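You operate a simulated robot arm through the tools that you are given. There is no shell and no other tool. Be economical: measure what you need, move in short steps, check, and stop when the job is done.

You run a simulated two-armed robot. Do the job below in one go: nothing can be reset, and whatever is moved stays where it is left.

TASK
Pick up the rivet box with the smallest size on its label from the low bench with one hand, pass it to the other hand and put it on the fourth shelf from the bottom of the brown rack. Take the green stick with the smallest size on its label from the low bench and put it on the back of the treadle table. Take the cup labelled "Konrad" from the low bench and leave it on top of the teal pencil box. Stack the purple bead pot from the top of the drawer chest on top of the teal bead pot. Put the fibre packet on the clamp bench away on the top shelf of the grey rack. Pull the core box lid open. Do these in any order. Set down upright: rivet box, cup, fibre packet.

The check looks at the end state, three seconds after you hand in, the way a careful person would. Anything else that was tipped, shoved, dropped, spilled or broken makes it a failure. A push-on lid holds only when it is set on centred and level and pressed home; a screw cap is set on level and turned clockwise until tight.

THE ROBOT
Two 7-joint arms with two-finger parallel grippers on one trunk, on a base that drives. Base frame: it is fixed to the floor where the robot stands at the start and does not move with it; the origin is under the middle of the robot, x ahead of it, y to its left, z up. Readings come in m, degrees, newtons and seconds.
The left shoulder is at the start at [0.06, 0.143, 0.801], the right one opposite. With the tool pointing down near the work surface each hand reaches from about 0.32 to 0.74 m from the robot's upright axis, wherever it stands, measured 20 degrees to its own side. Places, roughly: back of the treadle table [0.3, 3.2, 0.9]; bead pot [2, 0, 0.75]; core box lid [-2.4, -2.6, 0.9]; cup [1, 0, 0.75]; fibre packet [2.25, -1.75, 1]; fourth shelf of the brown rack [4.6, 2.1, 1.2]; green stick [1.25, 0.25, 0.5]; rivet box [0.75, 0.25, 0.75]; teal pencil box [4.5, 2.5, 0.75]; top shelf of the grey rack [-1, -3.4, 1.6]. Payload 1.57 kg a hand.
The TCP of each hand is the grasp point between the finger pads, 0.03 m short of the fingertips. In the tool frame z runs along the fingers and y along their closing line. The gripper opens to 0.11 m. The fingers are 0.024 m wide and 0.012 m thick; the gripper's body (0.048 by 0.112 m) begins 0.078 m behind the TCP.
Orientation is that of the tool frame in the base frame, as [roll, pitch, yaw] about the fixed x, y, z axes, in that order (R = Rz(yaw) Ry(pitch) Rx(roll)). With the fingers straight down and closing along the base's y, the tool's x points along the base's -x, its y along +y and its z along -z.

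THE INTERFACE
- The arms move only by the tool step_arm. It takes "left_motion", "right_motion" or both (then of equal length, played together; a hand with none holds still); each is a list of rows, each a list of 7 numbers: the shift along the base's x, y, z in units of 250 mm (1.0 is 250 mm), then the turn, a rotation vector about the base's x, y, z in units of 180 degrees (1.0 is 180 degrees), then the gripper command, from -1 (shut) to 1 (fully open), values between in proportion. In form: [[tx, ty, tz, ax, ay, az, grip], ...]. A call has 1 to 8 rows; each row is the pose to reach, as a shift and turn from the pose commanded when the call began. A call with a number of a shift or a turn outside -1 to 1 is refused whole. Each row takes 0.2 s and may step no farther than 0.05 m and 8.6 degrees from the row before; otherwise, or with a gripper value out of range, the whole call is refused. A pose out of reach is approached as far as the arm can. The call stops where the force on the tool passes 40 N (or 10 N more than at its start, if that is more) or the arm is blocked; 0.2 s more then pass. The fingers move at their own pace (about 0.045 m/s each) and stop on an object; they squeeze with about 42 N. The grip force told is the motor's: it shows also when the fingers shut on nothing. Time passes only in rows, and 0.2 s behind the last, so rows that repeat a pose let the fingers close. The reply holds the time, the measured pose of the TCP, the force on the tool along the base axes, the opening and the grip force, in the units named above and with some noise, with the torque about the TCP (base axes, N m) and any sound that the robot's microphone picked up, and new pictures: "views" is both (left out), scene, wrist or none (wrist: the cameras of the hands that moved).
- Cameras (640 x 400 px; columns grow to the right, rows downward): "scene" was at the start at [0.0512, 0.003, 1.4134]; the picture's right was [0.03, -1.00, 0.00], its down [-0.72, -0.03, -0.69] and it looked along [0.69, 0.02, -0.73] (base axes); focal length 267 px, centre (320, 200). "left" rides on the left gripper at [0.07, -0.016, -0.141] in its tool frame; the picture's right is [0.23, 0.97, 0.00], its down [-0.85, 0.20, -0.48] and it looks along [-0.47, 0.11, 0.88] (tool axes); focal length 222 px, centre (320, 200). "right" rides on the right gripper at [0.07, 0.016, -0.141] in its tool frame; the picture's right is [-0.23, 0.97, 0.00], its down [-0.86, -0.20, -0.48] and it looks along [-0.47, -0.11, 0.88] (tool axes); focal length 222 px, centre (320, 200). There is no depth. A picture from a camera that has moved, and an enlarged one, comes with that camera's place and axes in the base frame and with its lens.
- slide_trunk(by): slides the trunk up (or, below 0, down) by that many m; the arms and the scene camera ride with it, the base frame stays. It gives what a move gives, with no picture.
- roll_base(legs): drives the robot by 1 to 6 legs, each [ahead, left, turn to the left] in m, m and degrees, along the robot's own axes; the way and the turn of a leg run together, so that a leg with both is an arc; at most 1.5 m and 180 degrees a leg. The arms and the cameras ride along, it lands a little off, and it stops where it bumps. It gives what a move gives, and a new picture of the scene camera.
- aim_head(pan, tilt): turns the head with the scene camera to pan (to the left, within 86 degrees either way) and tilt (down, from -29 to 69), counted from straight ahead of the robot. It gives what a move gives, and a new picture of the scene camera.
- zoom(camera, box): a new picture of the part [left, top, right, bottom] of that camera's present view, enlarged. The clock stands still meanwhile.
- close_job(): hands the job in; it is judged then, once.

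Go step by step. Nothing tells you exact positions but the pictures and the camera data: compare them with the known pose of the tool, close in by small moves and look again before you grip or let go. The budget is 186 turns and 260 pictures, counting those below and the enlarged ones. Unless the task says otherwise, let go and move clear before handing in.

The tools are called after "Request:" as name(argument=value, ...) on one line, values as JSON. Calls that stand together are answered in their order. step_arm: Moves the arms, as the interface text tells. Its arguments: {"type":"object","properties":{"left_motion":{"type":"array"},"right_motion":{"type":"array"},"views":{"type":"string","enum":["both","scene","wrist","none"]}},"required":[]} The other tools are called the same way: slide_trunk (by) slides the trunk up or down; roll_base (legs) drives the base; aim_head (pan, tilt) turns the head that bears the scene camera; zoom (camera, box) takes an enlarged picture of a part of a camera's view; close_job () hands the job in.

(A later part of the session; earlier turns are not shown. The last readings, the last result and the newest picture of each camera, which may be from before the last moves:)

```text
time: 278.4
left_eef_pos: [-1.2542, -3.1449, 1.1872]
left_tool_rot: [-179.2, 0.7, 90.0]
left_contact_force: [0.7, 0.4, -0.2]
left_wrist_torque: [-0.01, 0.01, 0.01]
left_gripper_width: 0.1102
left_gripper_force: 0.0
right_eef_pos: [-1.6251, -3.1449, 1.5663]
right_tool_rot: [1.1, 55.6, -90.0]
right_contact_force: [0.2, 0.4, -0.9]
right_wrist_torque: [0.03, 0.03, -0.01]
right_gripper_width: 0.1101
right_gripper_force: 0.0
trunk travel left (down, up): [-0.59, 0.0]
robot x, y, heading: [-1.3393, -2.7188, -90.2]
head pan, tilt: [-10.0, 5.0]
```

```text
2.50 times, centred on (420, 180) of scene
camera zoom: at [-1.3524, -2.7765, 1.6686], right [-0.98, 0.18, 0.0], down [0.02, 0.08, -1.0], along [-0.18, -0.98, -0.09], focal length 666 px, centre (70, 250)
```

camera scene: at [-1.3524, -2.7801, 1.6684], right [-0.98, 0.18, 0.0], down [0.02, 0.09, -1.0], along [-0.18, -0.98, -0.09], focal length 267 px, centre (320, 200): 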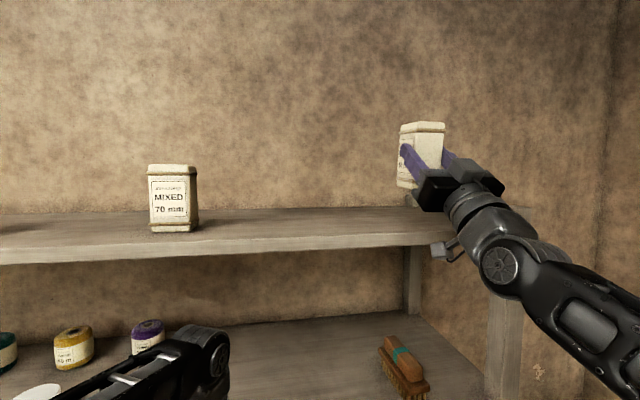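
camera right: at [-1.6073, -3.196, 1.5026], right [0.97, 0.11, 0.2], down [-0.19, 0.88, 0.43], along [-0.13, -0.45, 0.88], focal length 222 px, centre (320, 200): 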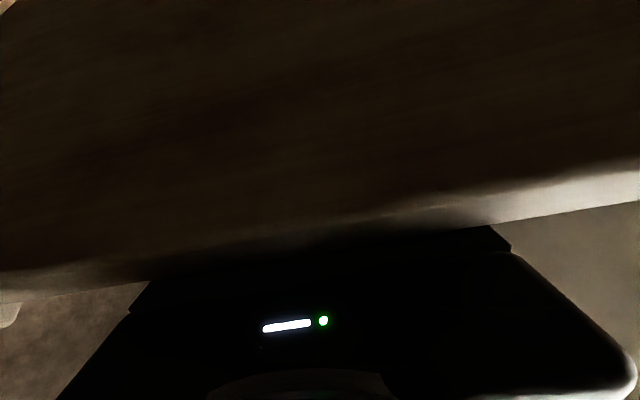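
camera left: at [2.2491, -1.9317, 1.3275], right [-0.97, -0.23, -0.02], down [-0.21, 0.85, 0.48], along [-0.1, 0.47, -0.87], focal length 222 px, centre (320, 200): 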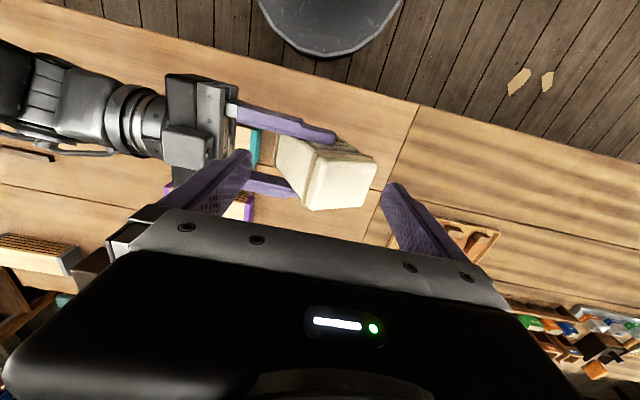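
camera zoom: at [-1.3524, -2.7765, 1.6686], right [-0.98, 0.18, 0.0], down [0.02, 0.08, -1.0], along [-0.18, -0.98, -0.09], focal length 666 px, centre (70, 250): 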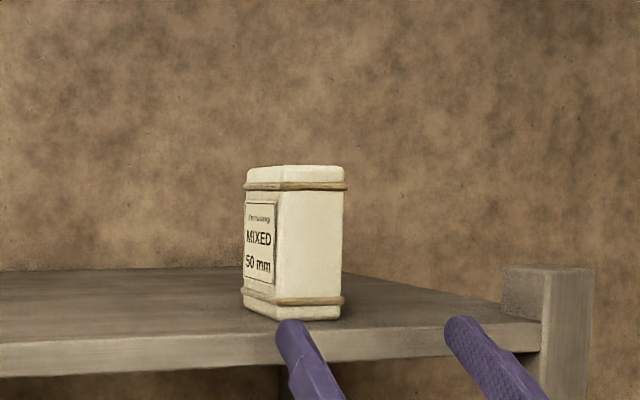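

The fibre packet stands upright on the top shelf. Next the core box: I back off, turn west and look.

Request:
roll_base(legs=[[-0.22, 0, 0], [0, 0, -90]])

Request:
aim_head(pan=0, tilt=30)

```text
time: 283.9
left_eef_pos: [-1.7666, -2.5756, 1.1862]
left_tool_rot: [-179.2, 0.6, -1.4]
left_contact_force: [0.4, 0.6, 1.1]
left_wrist_torque: [-0.01, 0.0, -0.02]
left_gripper_width: 0.1099
left_gripper_force: 0.0
right_eef_pos: [-1.7573, -2.2038, 1.5657]
right_tool_rot: [1.2, 55.6, 178.7]
right_contact_force: [0.5, 0.0, 0.6]
right_wrist_torque: [-0.03, -0.02, 0.0]
right_gripper_width: 0.1101
right_gripper_force: 0.0
trunk travel left (down, up): [-0.59, 0.0]
robot x, y, heading: [-1.3362, -2.5019, 178.4]
head pan, tilt: [-10.0, 5.0]
camera scene: at [-1.3954, -2.4843, 1.6685], right [0.2, 0.98, 0.0], down [0.09, -0.02, -1.0], along [-0.98, 0.2, -0.09], focal length 267 px, centre (320, 200)
```

scene: 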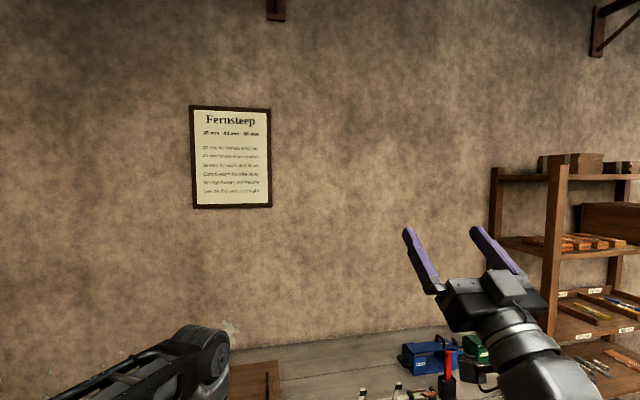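

```text
time: 284.8
left_eef_pos: [-1.766, -2.5746, 1.1871]
left_tool_rot: [-179.3, 0.6, -1.4]
left_contact_force: [0.7, 0.1, -0.2]
left_wrist_torque: [0.01, -0.02, 0.0]
left_gripper_width: 0.1101
left_gripper_force: 0.1
right_eef_pos: [-1.7592, -2.2037, 1.5661]
right_tool_rot: [1.2, 55.8, 178.7]
right_contact_force: [-0.1, 0.5, -0.5]
right_wrist_torque: [0.0, 0.02, -0.01]
right_gripper_width: 0.11
right_gripper_force: 0.2
trunk travel left (down, up): [-0.59, 0.0]
robot x, y, heading: [-1.3365, -2.5044, 178.4]
head pan, tilt: [0.0, 30.0]
camera scene: at [-1.3958, -2.5002, 1.6281], right [0.03, 1.0, 0.0], down [0.5, -0.01, -0.87], along [-0.87, 0.02, -0.5], focal length 267 px, centre (320, 200)
```

scene: 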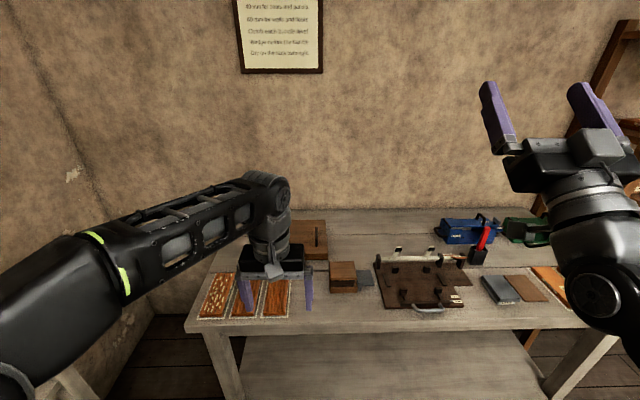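

I zoom onto the bench to identify the core box.

Request:
zoom(camera="scene", box=[190, 200, 390, 325])

```text
3.20 times, centred on (290, 262) of scene
camera zoom: at [-1.3958, -2.5002, 1.6281], right [0.03, 1.0, 0.0], down [0.5, -0.01, -0.87], along [-0.87, 0.02, -0.5], focal length 853 px, centre (416, 0)
```

zoom: 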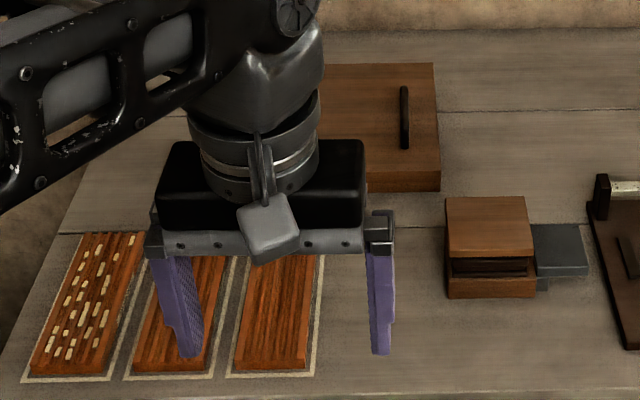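

The wooden box with the dark handle behind the left hand should be the core box. I move the left hand aside for a clear view.

Request:
step_arm(left_motion=[[0.06, -0.14, 0, 0, 0, 0, 1], [0.12, -0.3, 0, 0, 0, 0, 1], [0.18, -0.46, 0, 0, 0, 0, 1], [0.24, -0.62, 0, 0, 0, 0, 1], [0.3, -0.78, 0, 0, 0, 0, 1], [0.36, -0.94, 0, 0, 0, 0, 1]], views="none")

Request:
zoom(camera="scene", box=[210, 190, 370, 300])

```text
time: 286.2
left_eef_pos: [-1.6736, -2.8126, 1.1856]
left_tool_rot: [-178.9, 0.6, -1.4]
left_contact_force: [-0.3, -0.6, -0.5]
left_wrist_torque: [0.04, -0.01, -0.02]
left_gripper_width: 0.1099
left_gripper_force: 0.0
right_eef_pos: [-1.7582, -2.2068, 1.5664]
right_tool_rot: [0.9, 55.7, 178.6]
right_contact_force: [0.3, -0.6, 0.2]
right_wrist_torque: [0.01, -0.01, -0.07]
right_gripper_width: 0.1101
right_gripper_force: 0.0
trunk travel left (down, up): [-0.59, 0.0]
robot x, y, heading: [-1.3387, -2.5017, 178.7]
head pan, tilt: [0.0, 30.0]
```

```text
3.64 times, centred on (290, 245) of scene
camera zoom: at [-1.396, -2.5028, 1.6281], right [0.03, 1.0, 0.0], down [0.5, -0.01, -0.87], along [-0.87, 0.02, -0.5], focal length 969 px, centre (429, 36)
```

zoom: 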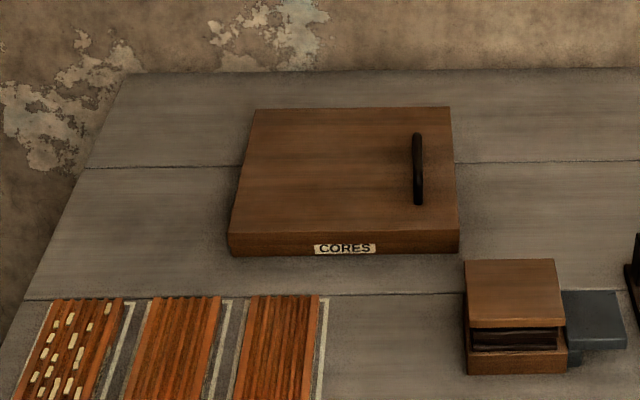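

The box is labelled CORES, with a handle near its right edge. I zoom harder to see how the lid is attached.

Request:
zoom(camera="scene", box=[262, 210, 332, 260])

```text
8.00 times, centred on (297, 235) of scene
camera zoom: at [-1.396, -2.5028, 1.6281], right [0.03, 1.0, 0.0], down [0.5, -0.01, -0.87], along [-0.87, 0.02, -0.5], focal length 2133 px, centre (504, -80)
```

zoom: 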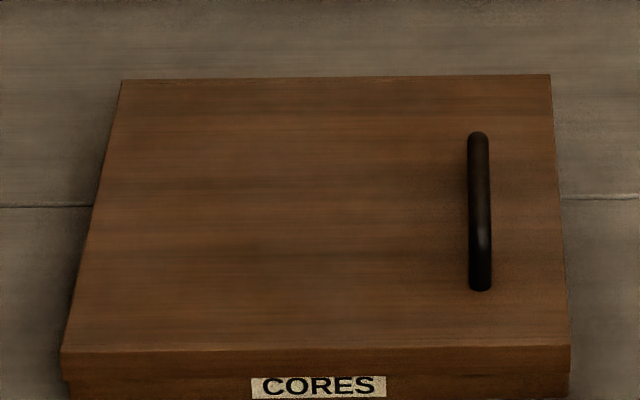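

The lid overhangs the box and most likely hinges at its left edge, opposite the handle. I drive up to it.

Request:
roll_base(legs=[[0.32, -0.12, 1.4]])

Request:
zoom(camera="scene", box=[200, 180, 400, 305])

```text
time: 288.4
left_eef_pos: [-1.9849, -2.689, 1.1871]
left_tool_rot: [-179.3, 0.6, -0.2]
left_contact_force: [0.1, 0.4, 0.6]
left_wrist_torque: [0.0, -0.01, -0.01]
left_gripper_width: 0.1101
left_gripper_force: 0.1
right_eef_pos: [-2.0841, -2.0851, 1.5648]
right_tool_rot: [1.1, 55.6, 180.0]
right_contact_force: [-0.5, 0.7, -0.3]
right_wrist_torque: [-0.01, 0.0, 0.02]
right_gripper_width: 0.11
right_gripper_force: 0.0
trunk travel left (down, up): [-0.59, 0.0]
robot x, y, heading: [-1.6512, -2.3766, 179.7]
head pan, tilt: [0.0, 30.0]
camera scene: at [-1.7135, -2.3743, 1.628], right [0.0, 1.0, 0.0], down [0.5, 0.0, -0.87], along [-0.87, 0.0, -0.5], focal length 267 px, centre (320, 200)
```

scene: 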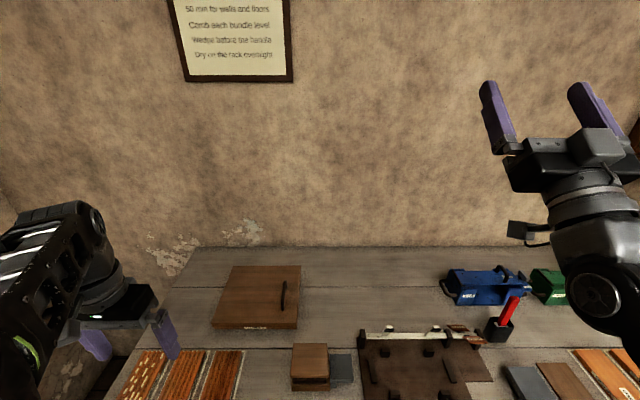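

```text
3.20 times, centred on (300, 242) of scene
camera zoom: at [-1.7135, -2.3743, 1.628], right [0.0, 1.0, 0.0], down [0.5, 0.0, -0.87], along [-0.87, 0.0, -0.5], focal length 853 px, centre (384, 64)
```

zoom: 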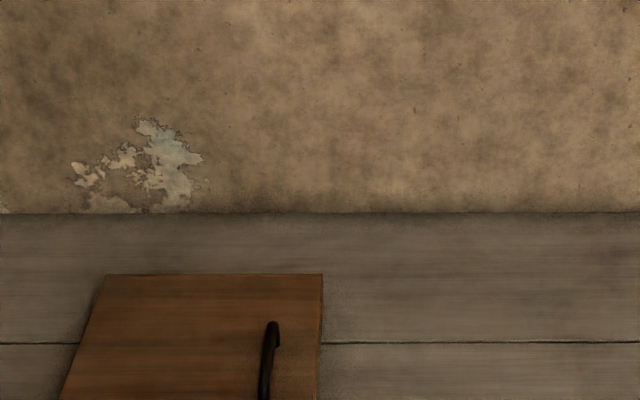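

Lid top z≈0.894, spanning x −2.48…−2.24, y −2.71…−2.45; handle bar at (−2.315, −2.495, ≈0.925). I move the left hand above the handle.

Request:
step_arm(left_motion=[[-0.13, 0.1, -0.03, 0, 0, 0, 0.6], [-0.26, 0.2, -0.06, 0, 0, 0, 0.4], [-0.39, 0.3, -0.1, 0, 0, 0, 0.2], [-0.52, 0.4, -0.15, 0, 0, 0, 0.1], [-0.65, 0.5, -0.22, 0, 0, 0, 0.1], [-0.78, 0.6, -0.3, 0, 0, 0, 0.1], [-0.9, 0.7, -0.4, 0, 0, 0, 0.1], [-1.0, 0.776, -0.5, 0, 0, 0, 0.1]], views="none")

Request:
step_arm(left_motion=[[-0.15, 0, -0.06, 0, 0, 0, 0.1], [-0.32, 0, -0.14, 0, 0, 0, 0.1], [-0.32, 0, -0.14, 0, 0, 0, 0.1]])

```text
time: 290.2
left_eef_pos: [-2.2361, -2.4942, 1.0632]
left_tool_rot: [-179.2, 0.7, 0.0]
left_contact_force: [-0.8, 0.1, 0.5]
left_wrist_torque: [-0.01, -0.03, 0.02]
left_gripper_width: 0.0607
left_gripper_force: 0.0
right_eef_pos: [-2.0836, -2.0859, 1.5662]
right_tool_rot: [1.1, 55.6, -179.9]
right_contact_force: [1.6, -0.4, -1.2]
right_wrist_torque: [0.0, 0.02, -0.01]
right_gripper_width: 0.1101
right_gripper_force: 0.1
trunk travel left (down, up): [-0.59, 0.0]
robot x, y, heading: [-1.6523, -2.3776, 179.6]
head pan, tilt: [0.0, 30.0]
```

```text
time: 291.0
left_eef_pos: [-2.3138, -2.496, 1.0287]
left_tool_rot: [-179.3, 0.6, -0.1]
left_contact_force: [0.9, 0.1, 0.1]
left_wrist_torque: [-0.01, 0.02, 0.03]
left_gripper_width: 0.0605
left_gripper_force: 0.2
right_eef_pos: [-2.0809, -2.0857, 1.5661]
right_tool_rot: [1.1, 55.6, 179.9]
right_contact_force: [0.0, 0.7, 0.0]
right_wrist_torque: [0.01, 0.0, 0.01]
right_gripper_width: 0.1101
right_gripper_force: 0.0
trunk travel left (down, up): [-0.59, 0.0]
robot x, y, heading: [-1.6543, -2.3749, 179.9]
head pan, tilt: [0.0, 30.0]
camera scene: at [-1.7116, -2.3745, 1.6281], right [0.0, 1.0, 0.0], down [0.5, 0.0, -0.87], along [-0.87, 0.0, -0.5], focal length 267 px, centre (320, 200)
camera left: at [-2.242, -2.4819, 1.1688], right [0.23, -0.97, -0.02], down [-0.85, -0.21, 0.48], along [-0.48, -0.1, -0.87], focal length 222 px, centre (320, 200)
```

scene: 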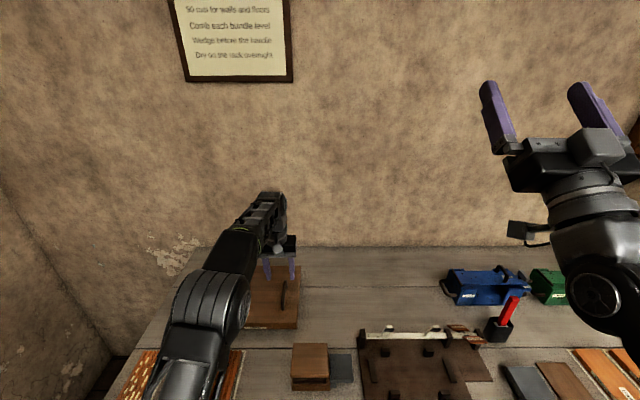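
left: 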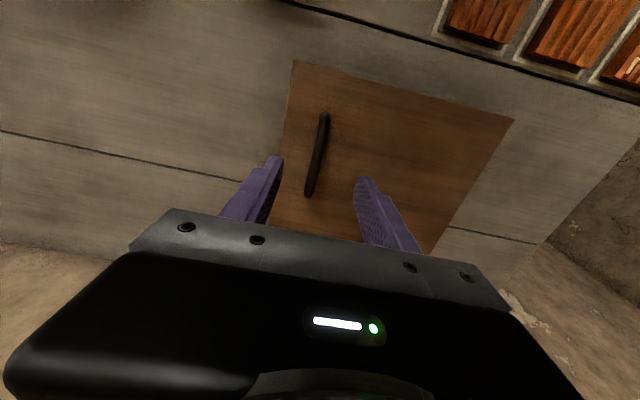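

Handle is centred between the fingers. I descend and grip it.

Request:
step_arm(left_motion=[[-0.01, 0.01, -0.15, 0, 0, 0, 0.1], [-0.01, 0.01, -0.3, 0, 0, 0, 0.1], [-0.01, 0.01, -0.39, 0, 0, 0, 0.1], [-0.01, 0.01, -0.39, 0, 0, 0, -1], [-0.01, 0.01, -0.39, 0, 0, 0, -1], [-0.01, 0.01, -0.39, 0, 0, 0, -1], [-0.01, 0.01, -0.39, 0, 0, 0, -1], [-0.01, 0.01, -0.39, 0, 0, 0, -1]], views="wrist")

```text
time: 292.8
left_eef_pos: [-2.3168, -2.4913, 0.9308]
left_tool_rot: [-179.2, 0.7, -0.1]
left_contact_force: [0.3, 0.3, -2.1]
left_wrist_torque: [0.02, 0.28, 0.04]
left_gripper_width: 0.0117
left_gripper_force: 29.1
right_eef_pos: [-2.0821, -2.0856, 1.5656]
right_tool_rot: [1.1, 55.6, -180.0]
right_contact_force: [1.1, -0.1, -1.1]
right_wrist_torque: [0.01, 0.0, 0.04]
right_gripper_width: 0.1101
right_gripper_force: 0.0
trunk travel left (down, up): [-0.59, 0.0]
robot x, y, heading: [-1.6528, -2.3751, 179.9]
head pan, tilt: [0.0, 30.0]
camera left: at [-2.2449, -2.4786, 1.0714], right [0.23, -0.97, -0.02], down [-0.85, -0.21, 0.48], along [-0.48, -0.1, -0.87], focal length 222 px, centre (320, 200)
```

left: 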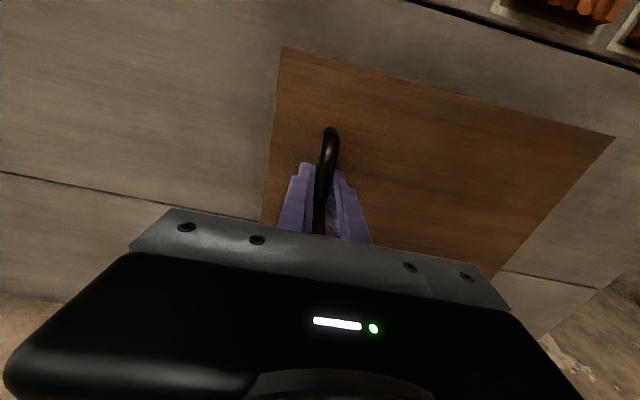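

Bar is gripped. I try a small 10° hinge arc about the left edge and watch the forces.

Request:
step_arm(left_motion=[[0, -0.016, 0.061, 0.022, 0, 0, -1], [0, -0.03, 0.105, 0.039, 0, 0, -1], [0, -0.047, 0.149, 0.0556, 0, 0, -1], [0, -0.047, 0.149, 0.0556, 0, 0, -1]])

```text
time: 293.8
left_eef_pos: [-2.3185, -2.503, 0.9671]
left_tool_rot: [-169.1, 0.7, 0.0]
left_contact_force: [0.3, -0.5, -0.2]
left_wrist_torque: [-0.02, -0.02, -0.01]
left_gripper_width: 0.0
left_gripper_force: 21.5
right_eef_pos: [-2.0836, -2.0862, 1.565]
right_tool_rot: [1.2, 55.6, 180.0]
right_contact_force: [-0.8, -0.4, -0.7]
right_wrist_torque: [-0.05, 0.01, 0.02]
right_gripper_width: 0.1101
right_gripper_force: 0.1
trunk travel left (down, up): [-0.59, 0.0]
robot x, y, heading: [-1.6523, -2.3774, 179.5]
head pan, tilt: [0.0, 30.0]
camera scene: at [-1.7138, -2.3745, 1.6283], right [0.0, 1.0, 0.0], down [0.5, 0.0, -0.87], along [-0.87, 0.0, -0.5], focal length 267 px, centre (320, 200)
camera left: at [-2.2464, -2.5143, 1.1083], right [0.22, -0.96, -0.19], down [-0.85, -0.29, 0.44], along [-0.48, 0.06, -0.88], focal length 222 px, centre (320, 200)
```

scene: 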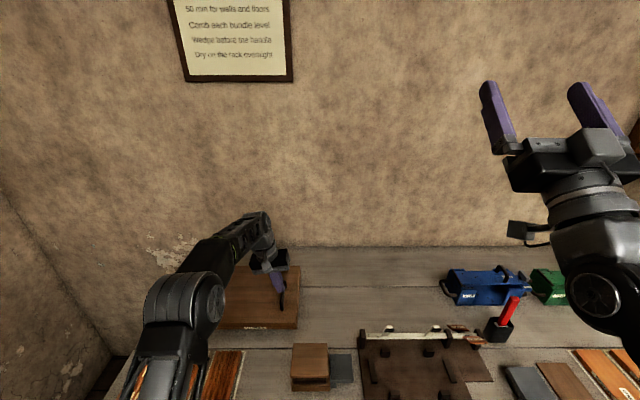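
left: 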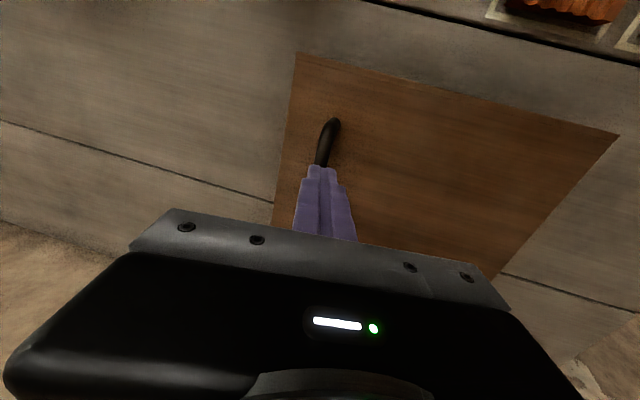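

The fingers slipped off: the lid does not lift, so it is probably a sliding lid. I re-grip the handle a little deeper and will pull it sideways toward the right.

Request:
step_arm(left_motion=[[0, 0.02, 0.02, -0.02, 0, 0, 0], [0, 0.047, 0.02, -0.04, 0, 0, 0.1], [0, 0.047, 0.02, -0.0556, 0, 0, 0.1], [0, 0.047, -0.08, -0.0556, 0, 0, 0.1], [0, 0.047, -0.155, -0.0556, 0, 0, 0.1], [0, 0.047, -0.155, -0.0556, 0, 0, -1], [0, 0.047, -0.155, -0.0556, 0, 0, -1], [0, 0.047, -0.155, -0.0556, 0, 0, -1]], views="none")

Request:
step_arm(left_motion=[[0, 0, 0, 0, 0, 0, -1], [0, 0, 0, 0, 0, 0, -1], [0, 0.04, 0, 0, 0, 0, -1], [0, 0.08, 0, 0, 0, 0, -1], [0, 0.14, 0, 0, 0, 0, -1], [0, 0.2, 0, 0, 0, 0, -1]])

```text
time: 295.6
left_eef_pos: [-2.315, -2.4917, 0.927]
left_tool_rot: [-179.3, 0.6, -0.1]
left_contact_force: [-1.0, 0.0, -0.8]
left_wrist_torque: [0.0, 0.08, 0.07]
left_gripper_width: 0.0119
left_gripper_force: 13.2
right_eef_pos: [-2.0834, -2.0868, 1.5662]
right_tool_rot: [1.0, 55.7, -180.0]
right_contact_force: [-0.3, -0.3, -0.5]
right_wrist_torque: [0.0, -0.01, -0.01]
right_gripper_width: 0.11
right_gripper_force: 0.1
trunk travel left (down, up): [-0.59, 0.0]
robot x, y, heading: [-1.6525, -2.3762, 179.7]
head pan, tilt: [0.0, 30.0]
```

```text
time: 296.6
left_eef_pos: [-2.3146, -2.4921, 0.9269]
left_tool_rot: [179.4, 0.5, 0.7]
left_contact_force: [4.0, -12.2, 2.4]
left_wrist_torque: [-0.1, 0.29, -0.66]
left_gripper_width: 0.0118
left_gripper_force: 29.4
right_eef_pos: [-2.0828, -2.0879, 1.5652]
right_tool_rot: [1.2, 55.7, -179.6]
right_contact_force: [0.0, -0.1, 0.8]
right_wrist_torque: [0.04, -0.02, 0.07]
right_gripper_width: 0.1101
right_gripper_force: 0.1
trunk travel left (down, up): [-0.59, 0.0]
robot x, y, heading: [-1.6526, -2.3755, -179.7]
head pan, tilt: [0.0, 30.0]
stopped in row 4 (left hand): the force on the tool passed its limit at 45 N (the readings are from after the stop); the commanded pose is now the measured one
camera scene: at [-1.7115, -2.3744, 1.6281], right [0.0, 1.0, 0.0], down [0.5, 0.0, -0.87], along [-0.87, 0.0, -0.5], focal length 267 px, centre (320, 200)
camera left: at [-2.2439, -2.4735, 1.068], right [0.24, -0.97, 0.01], down [-0.85, -0.2, 0.49], along [-0.47, -0.12, -0.87], focal length 222 px, centre (320, 200)
```

scene: 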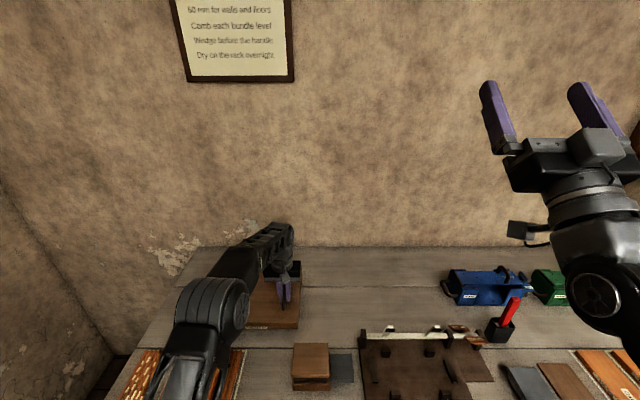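
left: 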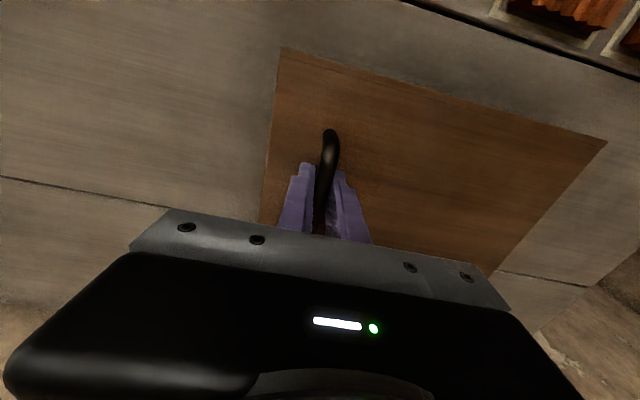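

Sideways it is rigid, so the lid is hinged after all and my quick lift just slipped. I let the grip build and lift slowly.

Request:
step_arm(left_motion=[[0, 0, 0, 0, 0, 0, -1], [0, 0, 0, 0, 0, 0, -1], [0, 0, 0.01, 0.003, 0, 0, -1], [0, -0.004, 0.02, 0.007, 0, 0, -1], [0, -0.008, 0.032, 0.011, 0, 0, -1]], views="wrist")

```text
time: 297.8
left_eef_pos: [-2.3163, -2.4914, 0.9328]
left_tool_rot: [-178.2, 0.2, 0.5]
left_contact_force: [5.2, -14.4, -24.9]
left_wrist_torque: [-0.02, 0.06, -0.69]
left_gripper_width: 0.0119
left_gripper_force: 29.2
right_eef_pos: [-2.0855, -2.0905, 1.565]
right_tool_rot: [0.9, 55.7, -180.0]
right_contact_force: [-0.3, 0.3, 0.5]
right_wrist_torque: [0.02, 0.01, -0.02]
right_gripper_width: 0.1103
right_gripper_force: 0.1
trunk travel left (down, up): [-0.59, 0.0]
robot x, y, heading: [-1.6523, -2.3763, 180.0]
head pan, tilt: [0.0, 30.0]
camera left: at [-2.2458, -2.4796, 1.074], right [0.24, -0.97, -0.03], down [-0.85, -0.22, 0.48], along [-0.47, -0.09, -0.88], focal length 222 px, centre (320, 200)
```

left: 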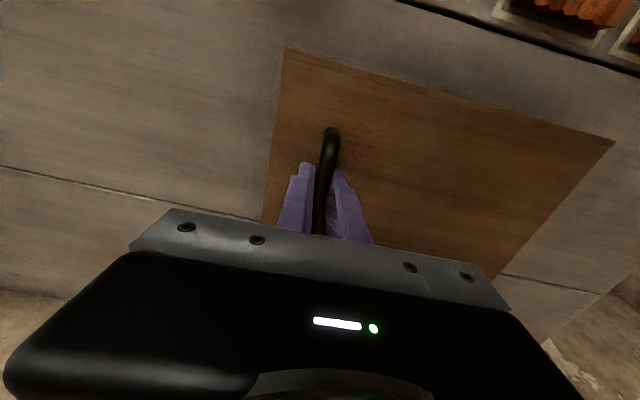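

The handle did rise with the hand by 6 mm, so it lifts, but stiffly. I continue slowly along the hinge arc.

Request:
step_arm(left_motion=[[0, -0.004, 0.015, 0.0056, 0, 0, -1], [0, -0.011, 0.038, 0.0139, 0, 0, -1], [0, -0.018, 0.06, 0.0222, 0, 0, -1], [0, -0.025, 0.082, 0.0306, 0, 0, -1], [0, -0.034, 0.104, 0.0389, 0, 0, -1], [0, -0.042, 0.126, 0.0472, 0, 0, -1], [0, -0.052, 0.147, 0.0556, 0, 0, -1], [0, -0.062, 0.168, 0.0639, 0, 0, -1]])

```text
time: 299.6
left_eef_pos: [-2.3171, -2.5052, 0.9775]
left_tool_rot: [-166.7, 0.4, 0.6]
left_contact_force: [0.4, 0.5, -0.5]
left_wrist_torque: [-0.01, -0.02, 0.0]
left_gripper_width: 0.0003
left_gripper_force: 21.4
right_eef_pos: [-2.0843, -2.0885, 1.565]
right_tool_rot: [1.1, 55.7, -179.8]
right_contact_force: [-0.2, 0.3, 1.3]
right_wrist_torque: [0.0, -0.03, 0.03]
right_gripper_width: 0.1097
right_gripper_force: 0.1
trunk travel left (down, up): [-0.59, 0.0]
robot x, y, heading: [-1.65, -2.3769, 180.2]
head pan, tilt: [0.0, 30.0]
camera scene: at [-1.7128, -2.3758, 1.6281], right [0.0, 1.0, 0.0], down [0.5, 0.0, -0.87], along [-0.87, 0.0, -0.5], focal length 267 px, centre (320, 200)
camera left: at [-2.2453, -2.5216, 1.1184], right [0.23, -0.95, -0.23], down [-0.85, -0.31, 0.43], along [-0.47, 0.09, -0.88], focal length 222 px, centre (320, 200)
```

scene: 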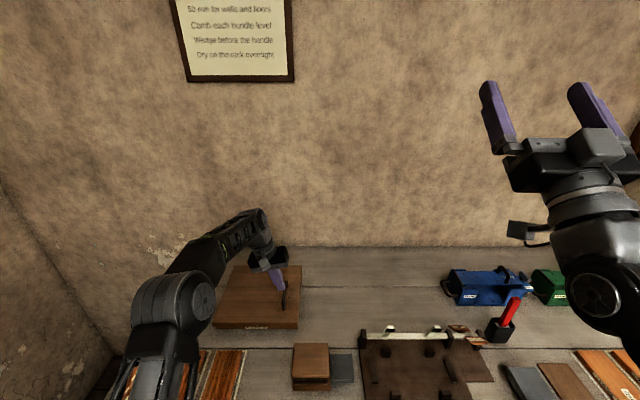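
left: 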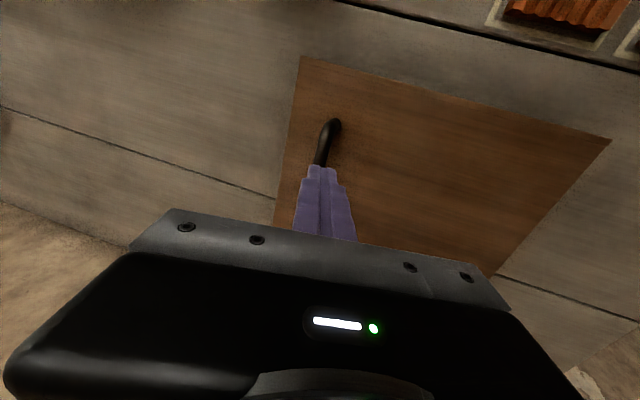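

It slipped again, so vertical lifting is not it either. I re-grip and test sliding toward the left (−y).

Request:
step_arm(left_motion=[[0, 0.02, 0.02, -0.024, 0, 0, 0], [0, 0.05, 0.02, -0.048, 0, 0, 0.1], [0, 0.056, 0.0, -0.07, 0, 0, 0.1], [0, 0.056, -0.1, -0.07, 0, 0, 0.1], [0, 0.056, -0.2, -0.07, 0, 0, 0.1], [0, 0.056, -0.2, -0.07, 0, 0, -1], [0, 0.056, -0.2, -0.07, 0, 0, -1], [0, 0.056, -0.2, -0.07, 0, 0, -1]], views="none")

Request:
step_arm(left_motion=[[0, 0, 0, 0, 0, 0, -1], [0, 0, 0, 0, 0, 0, -1], [0, -0.03, 0, 0, 0, 0, -1], [0, -0.06, 0, 0, 0, 0, -1], [0, -0.09, 0, 0, 0, 0, -1], [0, -0.12, 0, 0, 0, 0, -1]])

```text
time: 301.4
left_eef_pos: [-2.3158, -2.4927, 0.9265]
left_tool_rot: [-179.3, 0.5, 0.4]
left_contact_force: [0.2, -0.8, -0.7]
left_wrist_torque: [0.01, 0.07, -0.26]
left_gripper_width: 0.012
left_gripper_force: 13.0
right_eef_pos: [-2.0836, -2.0875, 1.566]
right_tool_rot: [1.1, 55.6, -179.7]
right_contact_force: [-0.2, -0.1, 0.4]
right_wrist_torque: [0.01, -0.01, 0.04]
right_gripper_width: 0.1101
right_gripper_force: 0.1
trunk travel left (down, up): [-0.59, 0.0]
robot x, y, heading: [-1.6514, -2.374, 179.7]
head pan, tilt: [0.0, 30.0]
```

```text
time: 302.8
left_eef_pos: [-2.316, -2.5228, 0.928]
left_tool_rot: [-179.3, 0.5, 0.5]
left_contact_force: [2.0, -0.2, -1.8]
left_wrist_torque: [0.01, -0.78, -0.45]
left_gripper_width: 0.0117
left_gripper_force: 28.9
right_eef_pos: [-2.0829, -2.0885, 1.5655]
right_tool_rot: [1.1, 55.8, -179.8]
right_contact_force: [-1.0, 0.1, 0.6]
right_wrist_torque: [0.01, -0.02, -0.03]
right_gripper_width: 0.1097
right_gripper_force: 0.0
trunk travel left (down, up): [-0.59, 0.0]
robot x, y, heading: [-1.6505, -2.375, 180.0]
head pan, tilt: [0.0, 30.0]
camera scene: at [-1.7124, -2.3756, 1.6281], right [0.0, 1.0, 0.0], down [0.5, 0.0, -0.87], along [-0.87, 0.0, -0.5], focal length 267 px, centre (320, 200)
camera left: at [-2.2442, -2.5071, 1.0686], right [0.24, -0.97, -0.01], down [-0.85, -0.21, 0.48], along [-0.47, -0.1, -0.88], focal length 222 px, centre (320, 200)
```

scene: 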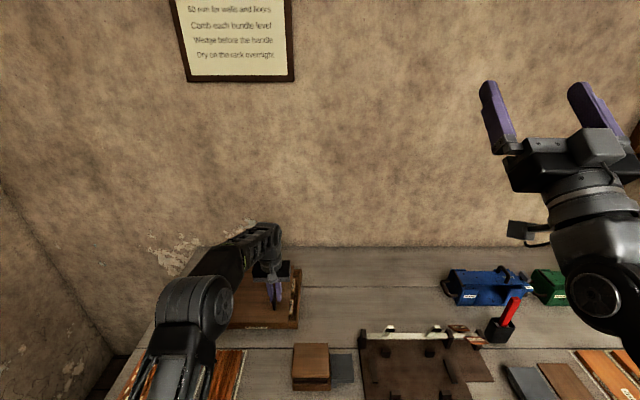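
left: 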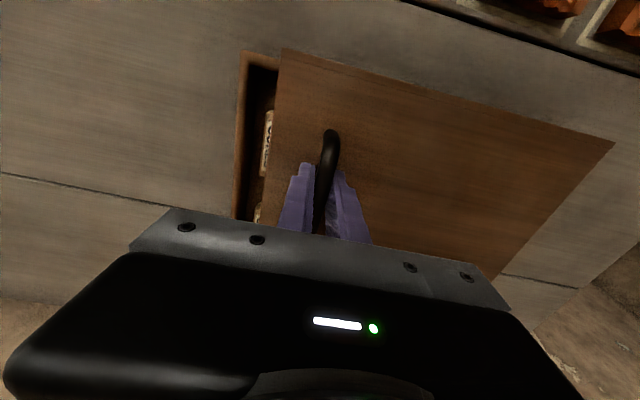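

The lid slides left: it is already opening, with contents visible. I keep sliding it.

Request:
step_arm(left_motion=[[0, -0.08, 0, 0, 0, 0, -1], [0, -0.16, 0, 0, 0, 0, -1], [0, -0.24, 0, 0, 0, 0, -1], [0, -0.32, 0, 0, 0, 0, -1], [0, -0.4, 0, 0, 0, 0, -1], [0, -0.48, 0, 0, 0, 0, -1], [0, -0.56, 0, 0, 0, 0, -1], [0, -0.62, 0, 0, 0, 0, -1]])

```text
time: 304.6
left_eef_pos: [-2.315, -2.6781, 0.9271]
left_tool_rot: [-179.3, 0.6, 0.6]
left_contact_force: [-2.5, -0.7, -1.8]
left_wrist_torque: [0.06, 0.68, -0.39]
left_gripper_width: 0.0117
left_gripper_force: 29.3
right_eef_pos: [-2.0826, -2.0887, 1.5652]
right_tool_rot: [1.1, 55.7, -179.8]
right_contact_force: [-0.6, 0.7, 0.1]
right_wrist_torque: [0.01, -0.01, -0.02]
right_gripper_width: 0.1099
right_gripper_force: 0.0
trunk travel left (down, up): [-0.59, 0.0]
robot x, y, heading: [-1.6502, -2.3739, 179.8]
head pan, tilt: [0.0, 30.0]
camera scene: at [-1.7127, -2.3758, 1.628], right [0.0, 1.0, 0.0], down [0.5, 0.0, -0.87], along [-0.87, 0.0, -0.5], focal length 267 px, centre (320, 200)
camera left: at [-2.244, -2.6634, 1.0684], right [0.24, -0.97, -0.01], down [-0.85, -0.21, 0.49], along [-0.47, -0.1, -0.87], focal length 222 px, centre (320, 200)
```

scene: 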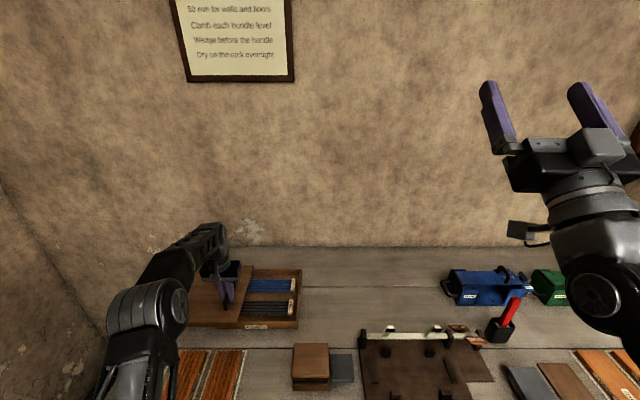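
left: 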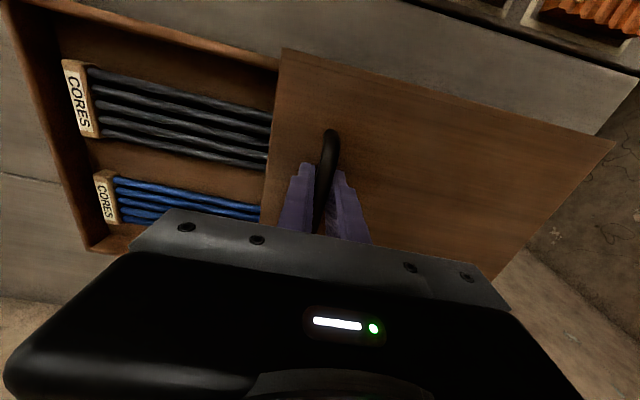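

About 0.185 m open. I slide a little further, checking for a stop, then release.

Request:
step_arm(left_motion=[[0, -0.04, 0, 0, 0, 0, -1], [0, -0.08, 0, 0, 0, 0, -1], [0, -0.12, 0, 0, 0, 0, -1], [0, -0.12, 0, 0, 0, 0, -1]], views="none")

Request:
step_arm(left_motion=[[0, 0, 0, 0, 0, 0, 0], [0, 0, 0, 0, 0, 0, 0.2], [0, 0, 0.12, 0, 0, 0, 0.2], [0, 0, 0.3, 0, 0, 0, 0.2], [0, 0, 0.48, 0, 0, 0, 0.2], [0.16, 0, 0.6, 0, 0, 0, 0.5], [0.36, 0, 0.7, 0, 0, 0, 1], [0.55, 0, 0.75, 0, 0, 0, 1]], views="scene")

```text
time: 305.6
left_eef_pos: [-2.3155, -2.7079, 0.9276]
left_tool_rot: [-179.3, 0.6, 0.5]
left_contact_force: [-4.0, -0.8, 4.0]
left_wrist_torque: [-0.01, -0.48, -0.42]
left_gripper_width: 0.0115
left_gripper_force: 28.6
right_eef_pos: [-2.084, -2.0883, 1.565]
right_tool_rot: [1.1, 55.8, -179.8]
right_contact_force: [0.0, 0.8, 0.2]
right_wrist_torque: [-0.01, 0.02, -0.01]
right_gripper_width: 0.1097
right_gripper_force: 0.0
trunk travel left (down, up): [-0.59, 0.0]
robot x, y, heading: [-1.6494, -2.3774, 179.9]
head pan, tilt: [0.0, 30.0]
```

```text
refused: row 7 steps farther than a row can; nothing moved
```

The lid is about 0.215 m open. I release the handle and lift away.

Request:
step_arm(left_motion=[[0, 0, 0, 0, 0, 0, 0], [0, 0, 0, 0, 0, 0, 0.2], [0, 0, 0.12, 0, 0, 0, 0.2], [0, 0, 0.3, 0, 0, 0, 0.2], [0, 0, 0.48, 0, 0, 0, 0.2], [0.15, 0, 0.58, 0, 0, 0, 0.5], [0.32, 0, 0.65, 0, 0, 0, 1], [0.5, 0, 0.7, 0, 0, 0, 1]], views="scene")

Request:
zoom(camera="scene", box=[140, 220, 340, 345])

```text
time: 307.4
left_eef_pos: [-2.1907, -2.7075, 1.1015]
left_tool_rot: [-179.3, 0.7, 0.6]
left_contact_force: [0.9, 0.1, 0.1]
left_wrist_torque: [-0.02, 0.05, -0.02]
left_gripper_width: 0.1101
left_gripper_force: 0.0
left hand out of reach, approached as far as the arm can: row 5
right_eef_pos: [-2.0804, -2.0876, 1.5672]
right_tool_rot: [1.0, 55.5, -179.8]
right_contact_force: [0.2, 0.1, 0.3]
right_wrist_torque: [0.0, -0.07, 0.01]
right_gripper_width: 0.11
right_gripper_force: 0.1
trunk travel left (down, up): [-0.59, 0.0]
robot x, y, heading: [-1.6551, -2.3721, 179.9]
head pan, tilt: [0.0, 30.0]
camera scene: at [-1.7099, -2.3752, 1.6281], right [0.0, 1.0, 0.0], down [0.5, 0.0, -0.87], along [-0.87, 0.0, -0.5], focal length 267 px, centre (320, 200)
```

scene: 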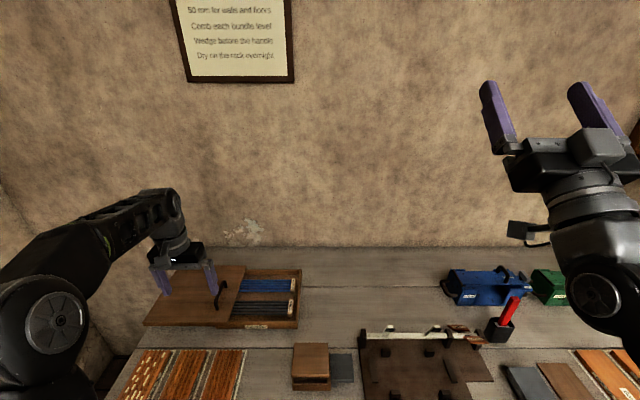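

```text
3.20 times, centred on (240, 282) of scene
camera zoom: at [-1.7099, -2.3752, 1.6281], right [0.0, 1.0, 0.0], down [0.5, 0.0, -0.87], along [-0.87, 0.0, -0.5], focal length 853 px, centre (576, -64)
```

zoom: 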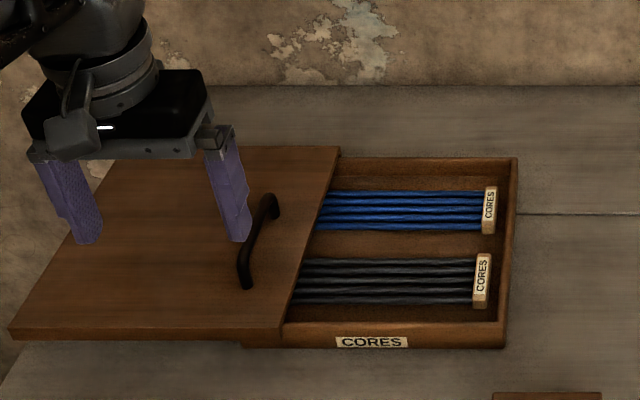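

The core box is open. Now the last job, the 120 mm stick: I drive back to the low bench's south side.

Request:
roll_base(legs=[[-0.42, 0, 0], [0, 0, -90], [1.3, 0, 0], [0.42, 0, 0], [0, 0, -90]])

Request:
roll_base(legs=[[1.2, 0, 0], [0.8, 0, 0], [0, 0, 90]])

```text
time: 325.9
left_eef_pos: [-0.7287, -0.3277, 1.0996]
left_tool_rot: [-179.3, 0.6, -178.3]
left_contact_force: [-0.8, -0.4, -0.1]
left_wrist_torque: [0.06, 0.03, 0.02]
left_gripper_width: 0.1098
left_gripper_force: 0.0
right_eef_pos: [-0.8241, -0.9488, 1.5664]
right_tool_rot: [1.2, 55.7, 1.4]
right_contact_force: [0.5, 0.2, 0.2]
right_wrist_torque: [-0.03, 0.01, -0.04]
right_gripper_width: 0.1101
right_gripper_force: 0.1
trunk travel left (down, up): [-0.59, 0.0]
robot x, y, heading: [-1.2629, -0.6684, 1.2]
head pan, tilt: [0.0, 30.0]
camera scene: at [-1.1991, -0.6689, 1.6281], right [0.02, -1.0, 0.0], down [-0.5, -0.01, -0.87], along [0.87, 0.02, -0.5], focal length 267 px, centre (320, 200)
```

scene: 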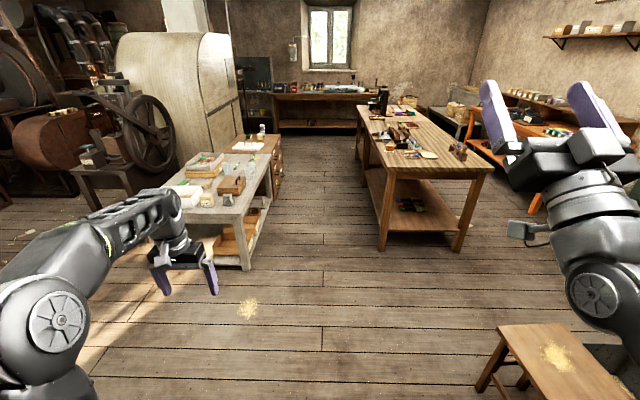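

```text
time: 339.9
left_eef_pos: [0.4333, -0.0963, 1.1011]
left_tool_rot: [-179.3, 0.6, -88.2]
left_contact_force: [0.1, 0.1, 0.5]
left_wrist_torque: [-0.03, -0.01, 0.01]
left_gripper_width: 0.1102
left_gripper_force: 0.0
right_eef_pos: [1.0551, -0.1893, 1.5655]
right_tool_rot: [1.1, 55.7, 91.5]
right_contact_force: [0.8, 0.3, 0.4]
right_wrist_torque: [-0.03, -0.03, -0.02]
right_gripper_width: 0.1103
right_gripper_force: 0.0
trunk travel left (down, up): [-0.59, 0.0]
robot x, y, heading: [0.7815, -0.6293, 91.3]
head pan, tilt: [0.0, 30.0]
camera scene: at [0.777, -0.5666, 1.6281], right [1.0, 0.02, 0.0], down [0.01, -0.5, -0.87], along [-0.02, 0.87, -0.5], focal length 267 px, centre (320, 200)
```

scene: 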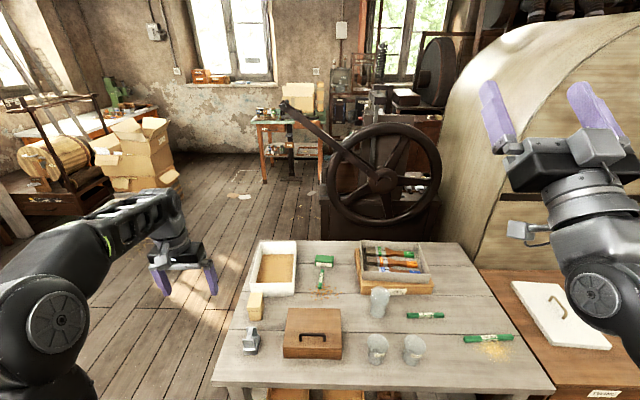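

I see the bench, the 120 mm stick (by the crumbs), and the treadle table beyond at (0.2, 3). I move up to the bench and lower the trunk.

Request:
roll_base(legs=[[0.25, -0.11, -1.3]])

Request:
slide_trunk(by=-0.19)

Request:
zoom(camera="scene", box=[220, 210, 380, 310])

```text
time: 341.8
left_eef_pos: [0.5523, 0.1569, 1.0993]
left_tool_rot: [-179.5, 0.5, -89.4]
left_contact_force: [0.1, 1.3, -1.4]
left_wrist_torque: [-0.01, 0.01, -0.02]
left_gripper_width: 0.11
left_gripper_force: 0.1
right_eef_pos: [1.1743, 0.0492, 1.5659]
right_tool_rot: [1.1, 55.6, 90.3]
right_contact_force: [-0.2, 1.1, 0.2]
right_wrist_torque: [0.04, -0.04, -0.04]
right_gripper_width: 0.11
right_gripper_force: 0.2
trunk travel left (down, up): [-0.59, 0.0]
robot x, y, heading: [0.8877, -0.382, 90.0]
head pan, tilt: [0.0, 30.0]
camera scene: at [0.8875, -0.3199, 1.628], right [1.0, 0.0, 0.0], down [0.0, -0.5, -0.87], along [0.0, 0.87, -0.5], focal length 267 px, centre (320, 200)
```

scene: 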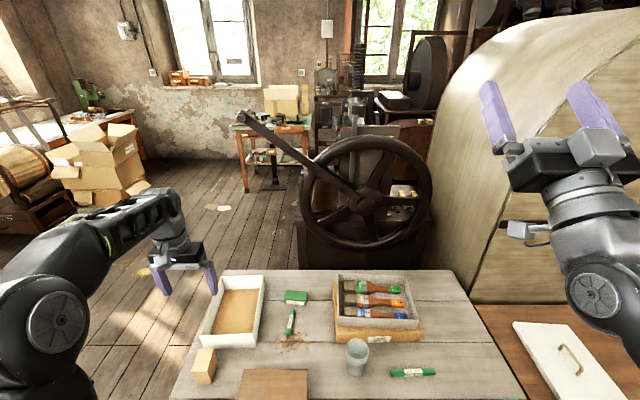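

```text
time: 343.9
left_eef_pos: [0.5528, 0.1563, 0.9104]
left_tool_rot: [-179.2, 0.6, -89.4]
left_contact_force: [0.1, 0.6, -0.3]
left_wrist_torque: [-0.01, 0.0, -0.01]
left_gripper_width: 0.11
left_gripper_force: 0.1
right_eef_pos: [1.1723, 0.0483, 1.3741]
right_tool_rot: [1.2, 55.7, 90.3]
right_contact_force: [-0.5, -0.4, 0.9]
right_wrist_torque: [0.02, 0.0, 0.0]
right_gripper_width: 0.11
right_gripper_force: 0.0
trunk travel left (down, up): [-0.4, 0.19]
robot x, y, heading: [0.8883, -0.3833, 90.1]
head pan, tilt: [0.0, 30.0]
```

```text
4.00 times, centred on (300, 260) of scene
camera zoom: at [0.887, -0.3212, 1.4381], right [1.0, 0.0, 0.0], down [0.0, -0.5, -0.87], along [0.0, 0.87, -0.5], focal length 1066 px, centre (400, -40)
```

zoom: 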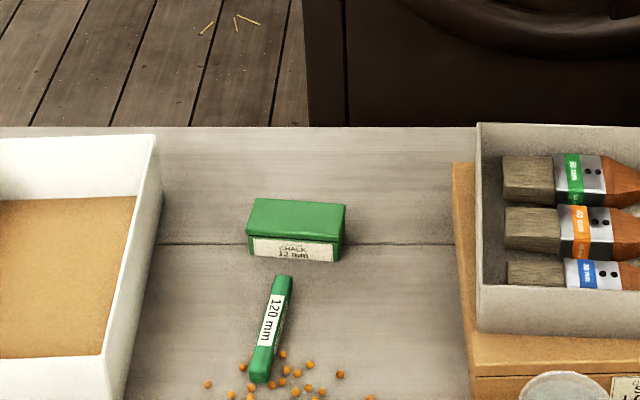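

Stick lies from (0.759, 0.341) to (0.768, 0.456). I bring the left hand over it, tilted 35° forward for reach.

Request:
step_arm(left_motion=[[0.14, 0.08, 0, 0.039, 0, 0, 0.2], [0.28, 0.17, 0, 0.078, 0, 0, 0], [0.42, 0.27, 0, 0.117, 0, 0, -0.1], [0.56, 0.37, -0.04, 0.156, 0, 0, -0.1], [0.7, 0.47, -0.1, 0.194, 0, 0, -0.1], [0.84, 0.57, -0.16, 0.194, 0, 0, -0.1], [0.84, 0.68, -0.3, 0.194, 0, 0, -0.1], [0.84, 0.76, -0.46, 0.194, 0, 0, -0.1]])

```text
time: 345.6
left_eef_pos: [0.7626, 0.3424, 0.7963]
left_tool_rot: [-179.0, 35.5, -89.3]
left_contact_force: [1.2, -0.3, -1.2]
left_wrist_torque: [-0.03, 0.02, 0.02]
left_gripper_width: 0.0495
left_gripper_force: 0.0
right_eef_pos: [1.1725, 0.0488, 1.3757]
right_tool_rot: [1.2, 55.7, 90.3]
right_contact_force: [0.6, -0.4, 0.5]
right_wrist_torque: [-0.03, 0.0, 0.02]
right_gripper_width: 0.1098
right_gripper_force: 0.0
trunk travel left (down, up): [-0.4, 0.19]
robot x, y, heading: [0.8849, -0.3831, 90.2]
head pan, tilt: [0.0, 30.0]
camera scene: at [0.8869, -0.3206, 1.4381], right [1.0, 0.0, 0.0], down [0.0, -0.5, -0.87], along [0.0, 0.87, -0.5], focal length 267 px, centre (320, 200)
camera left: at [0.7781, 0.2031, 0.8708], right [-0.97, -0.19, -0.15], down [-0.21, 0.42, 0.88], along [-0.1, 0.89, -0.45], focal length 222 px, centre (320, 200)
```

scene: 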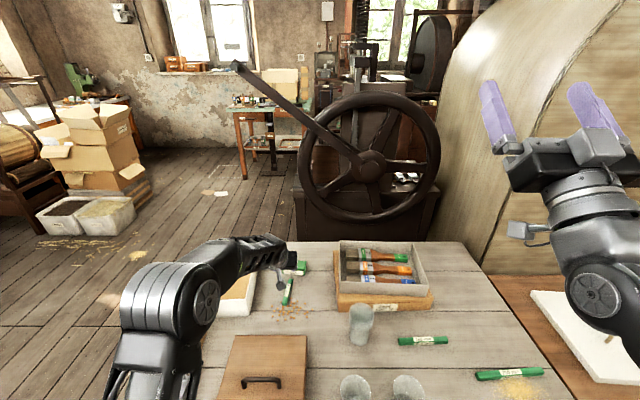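
left: 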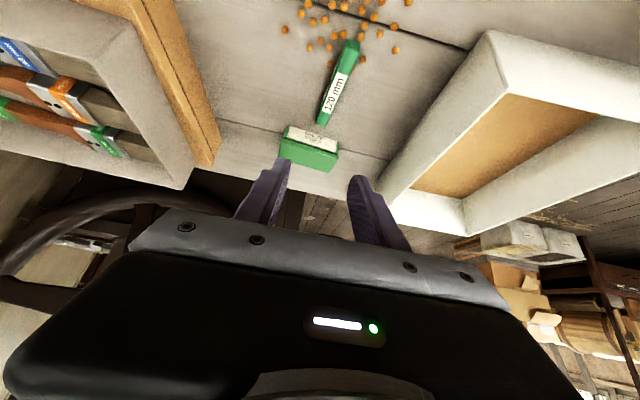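

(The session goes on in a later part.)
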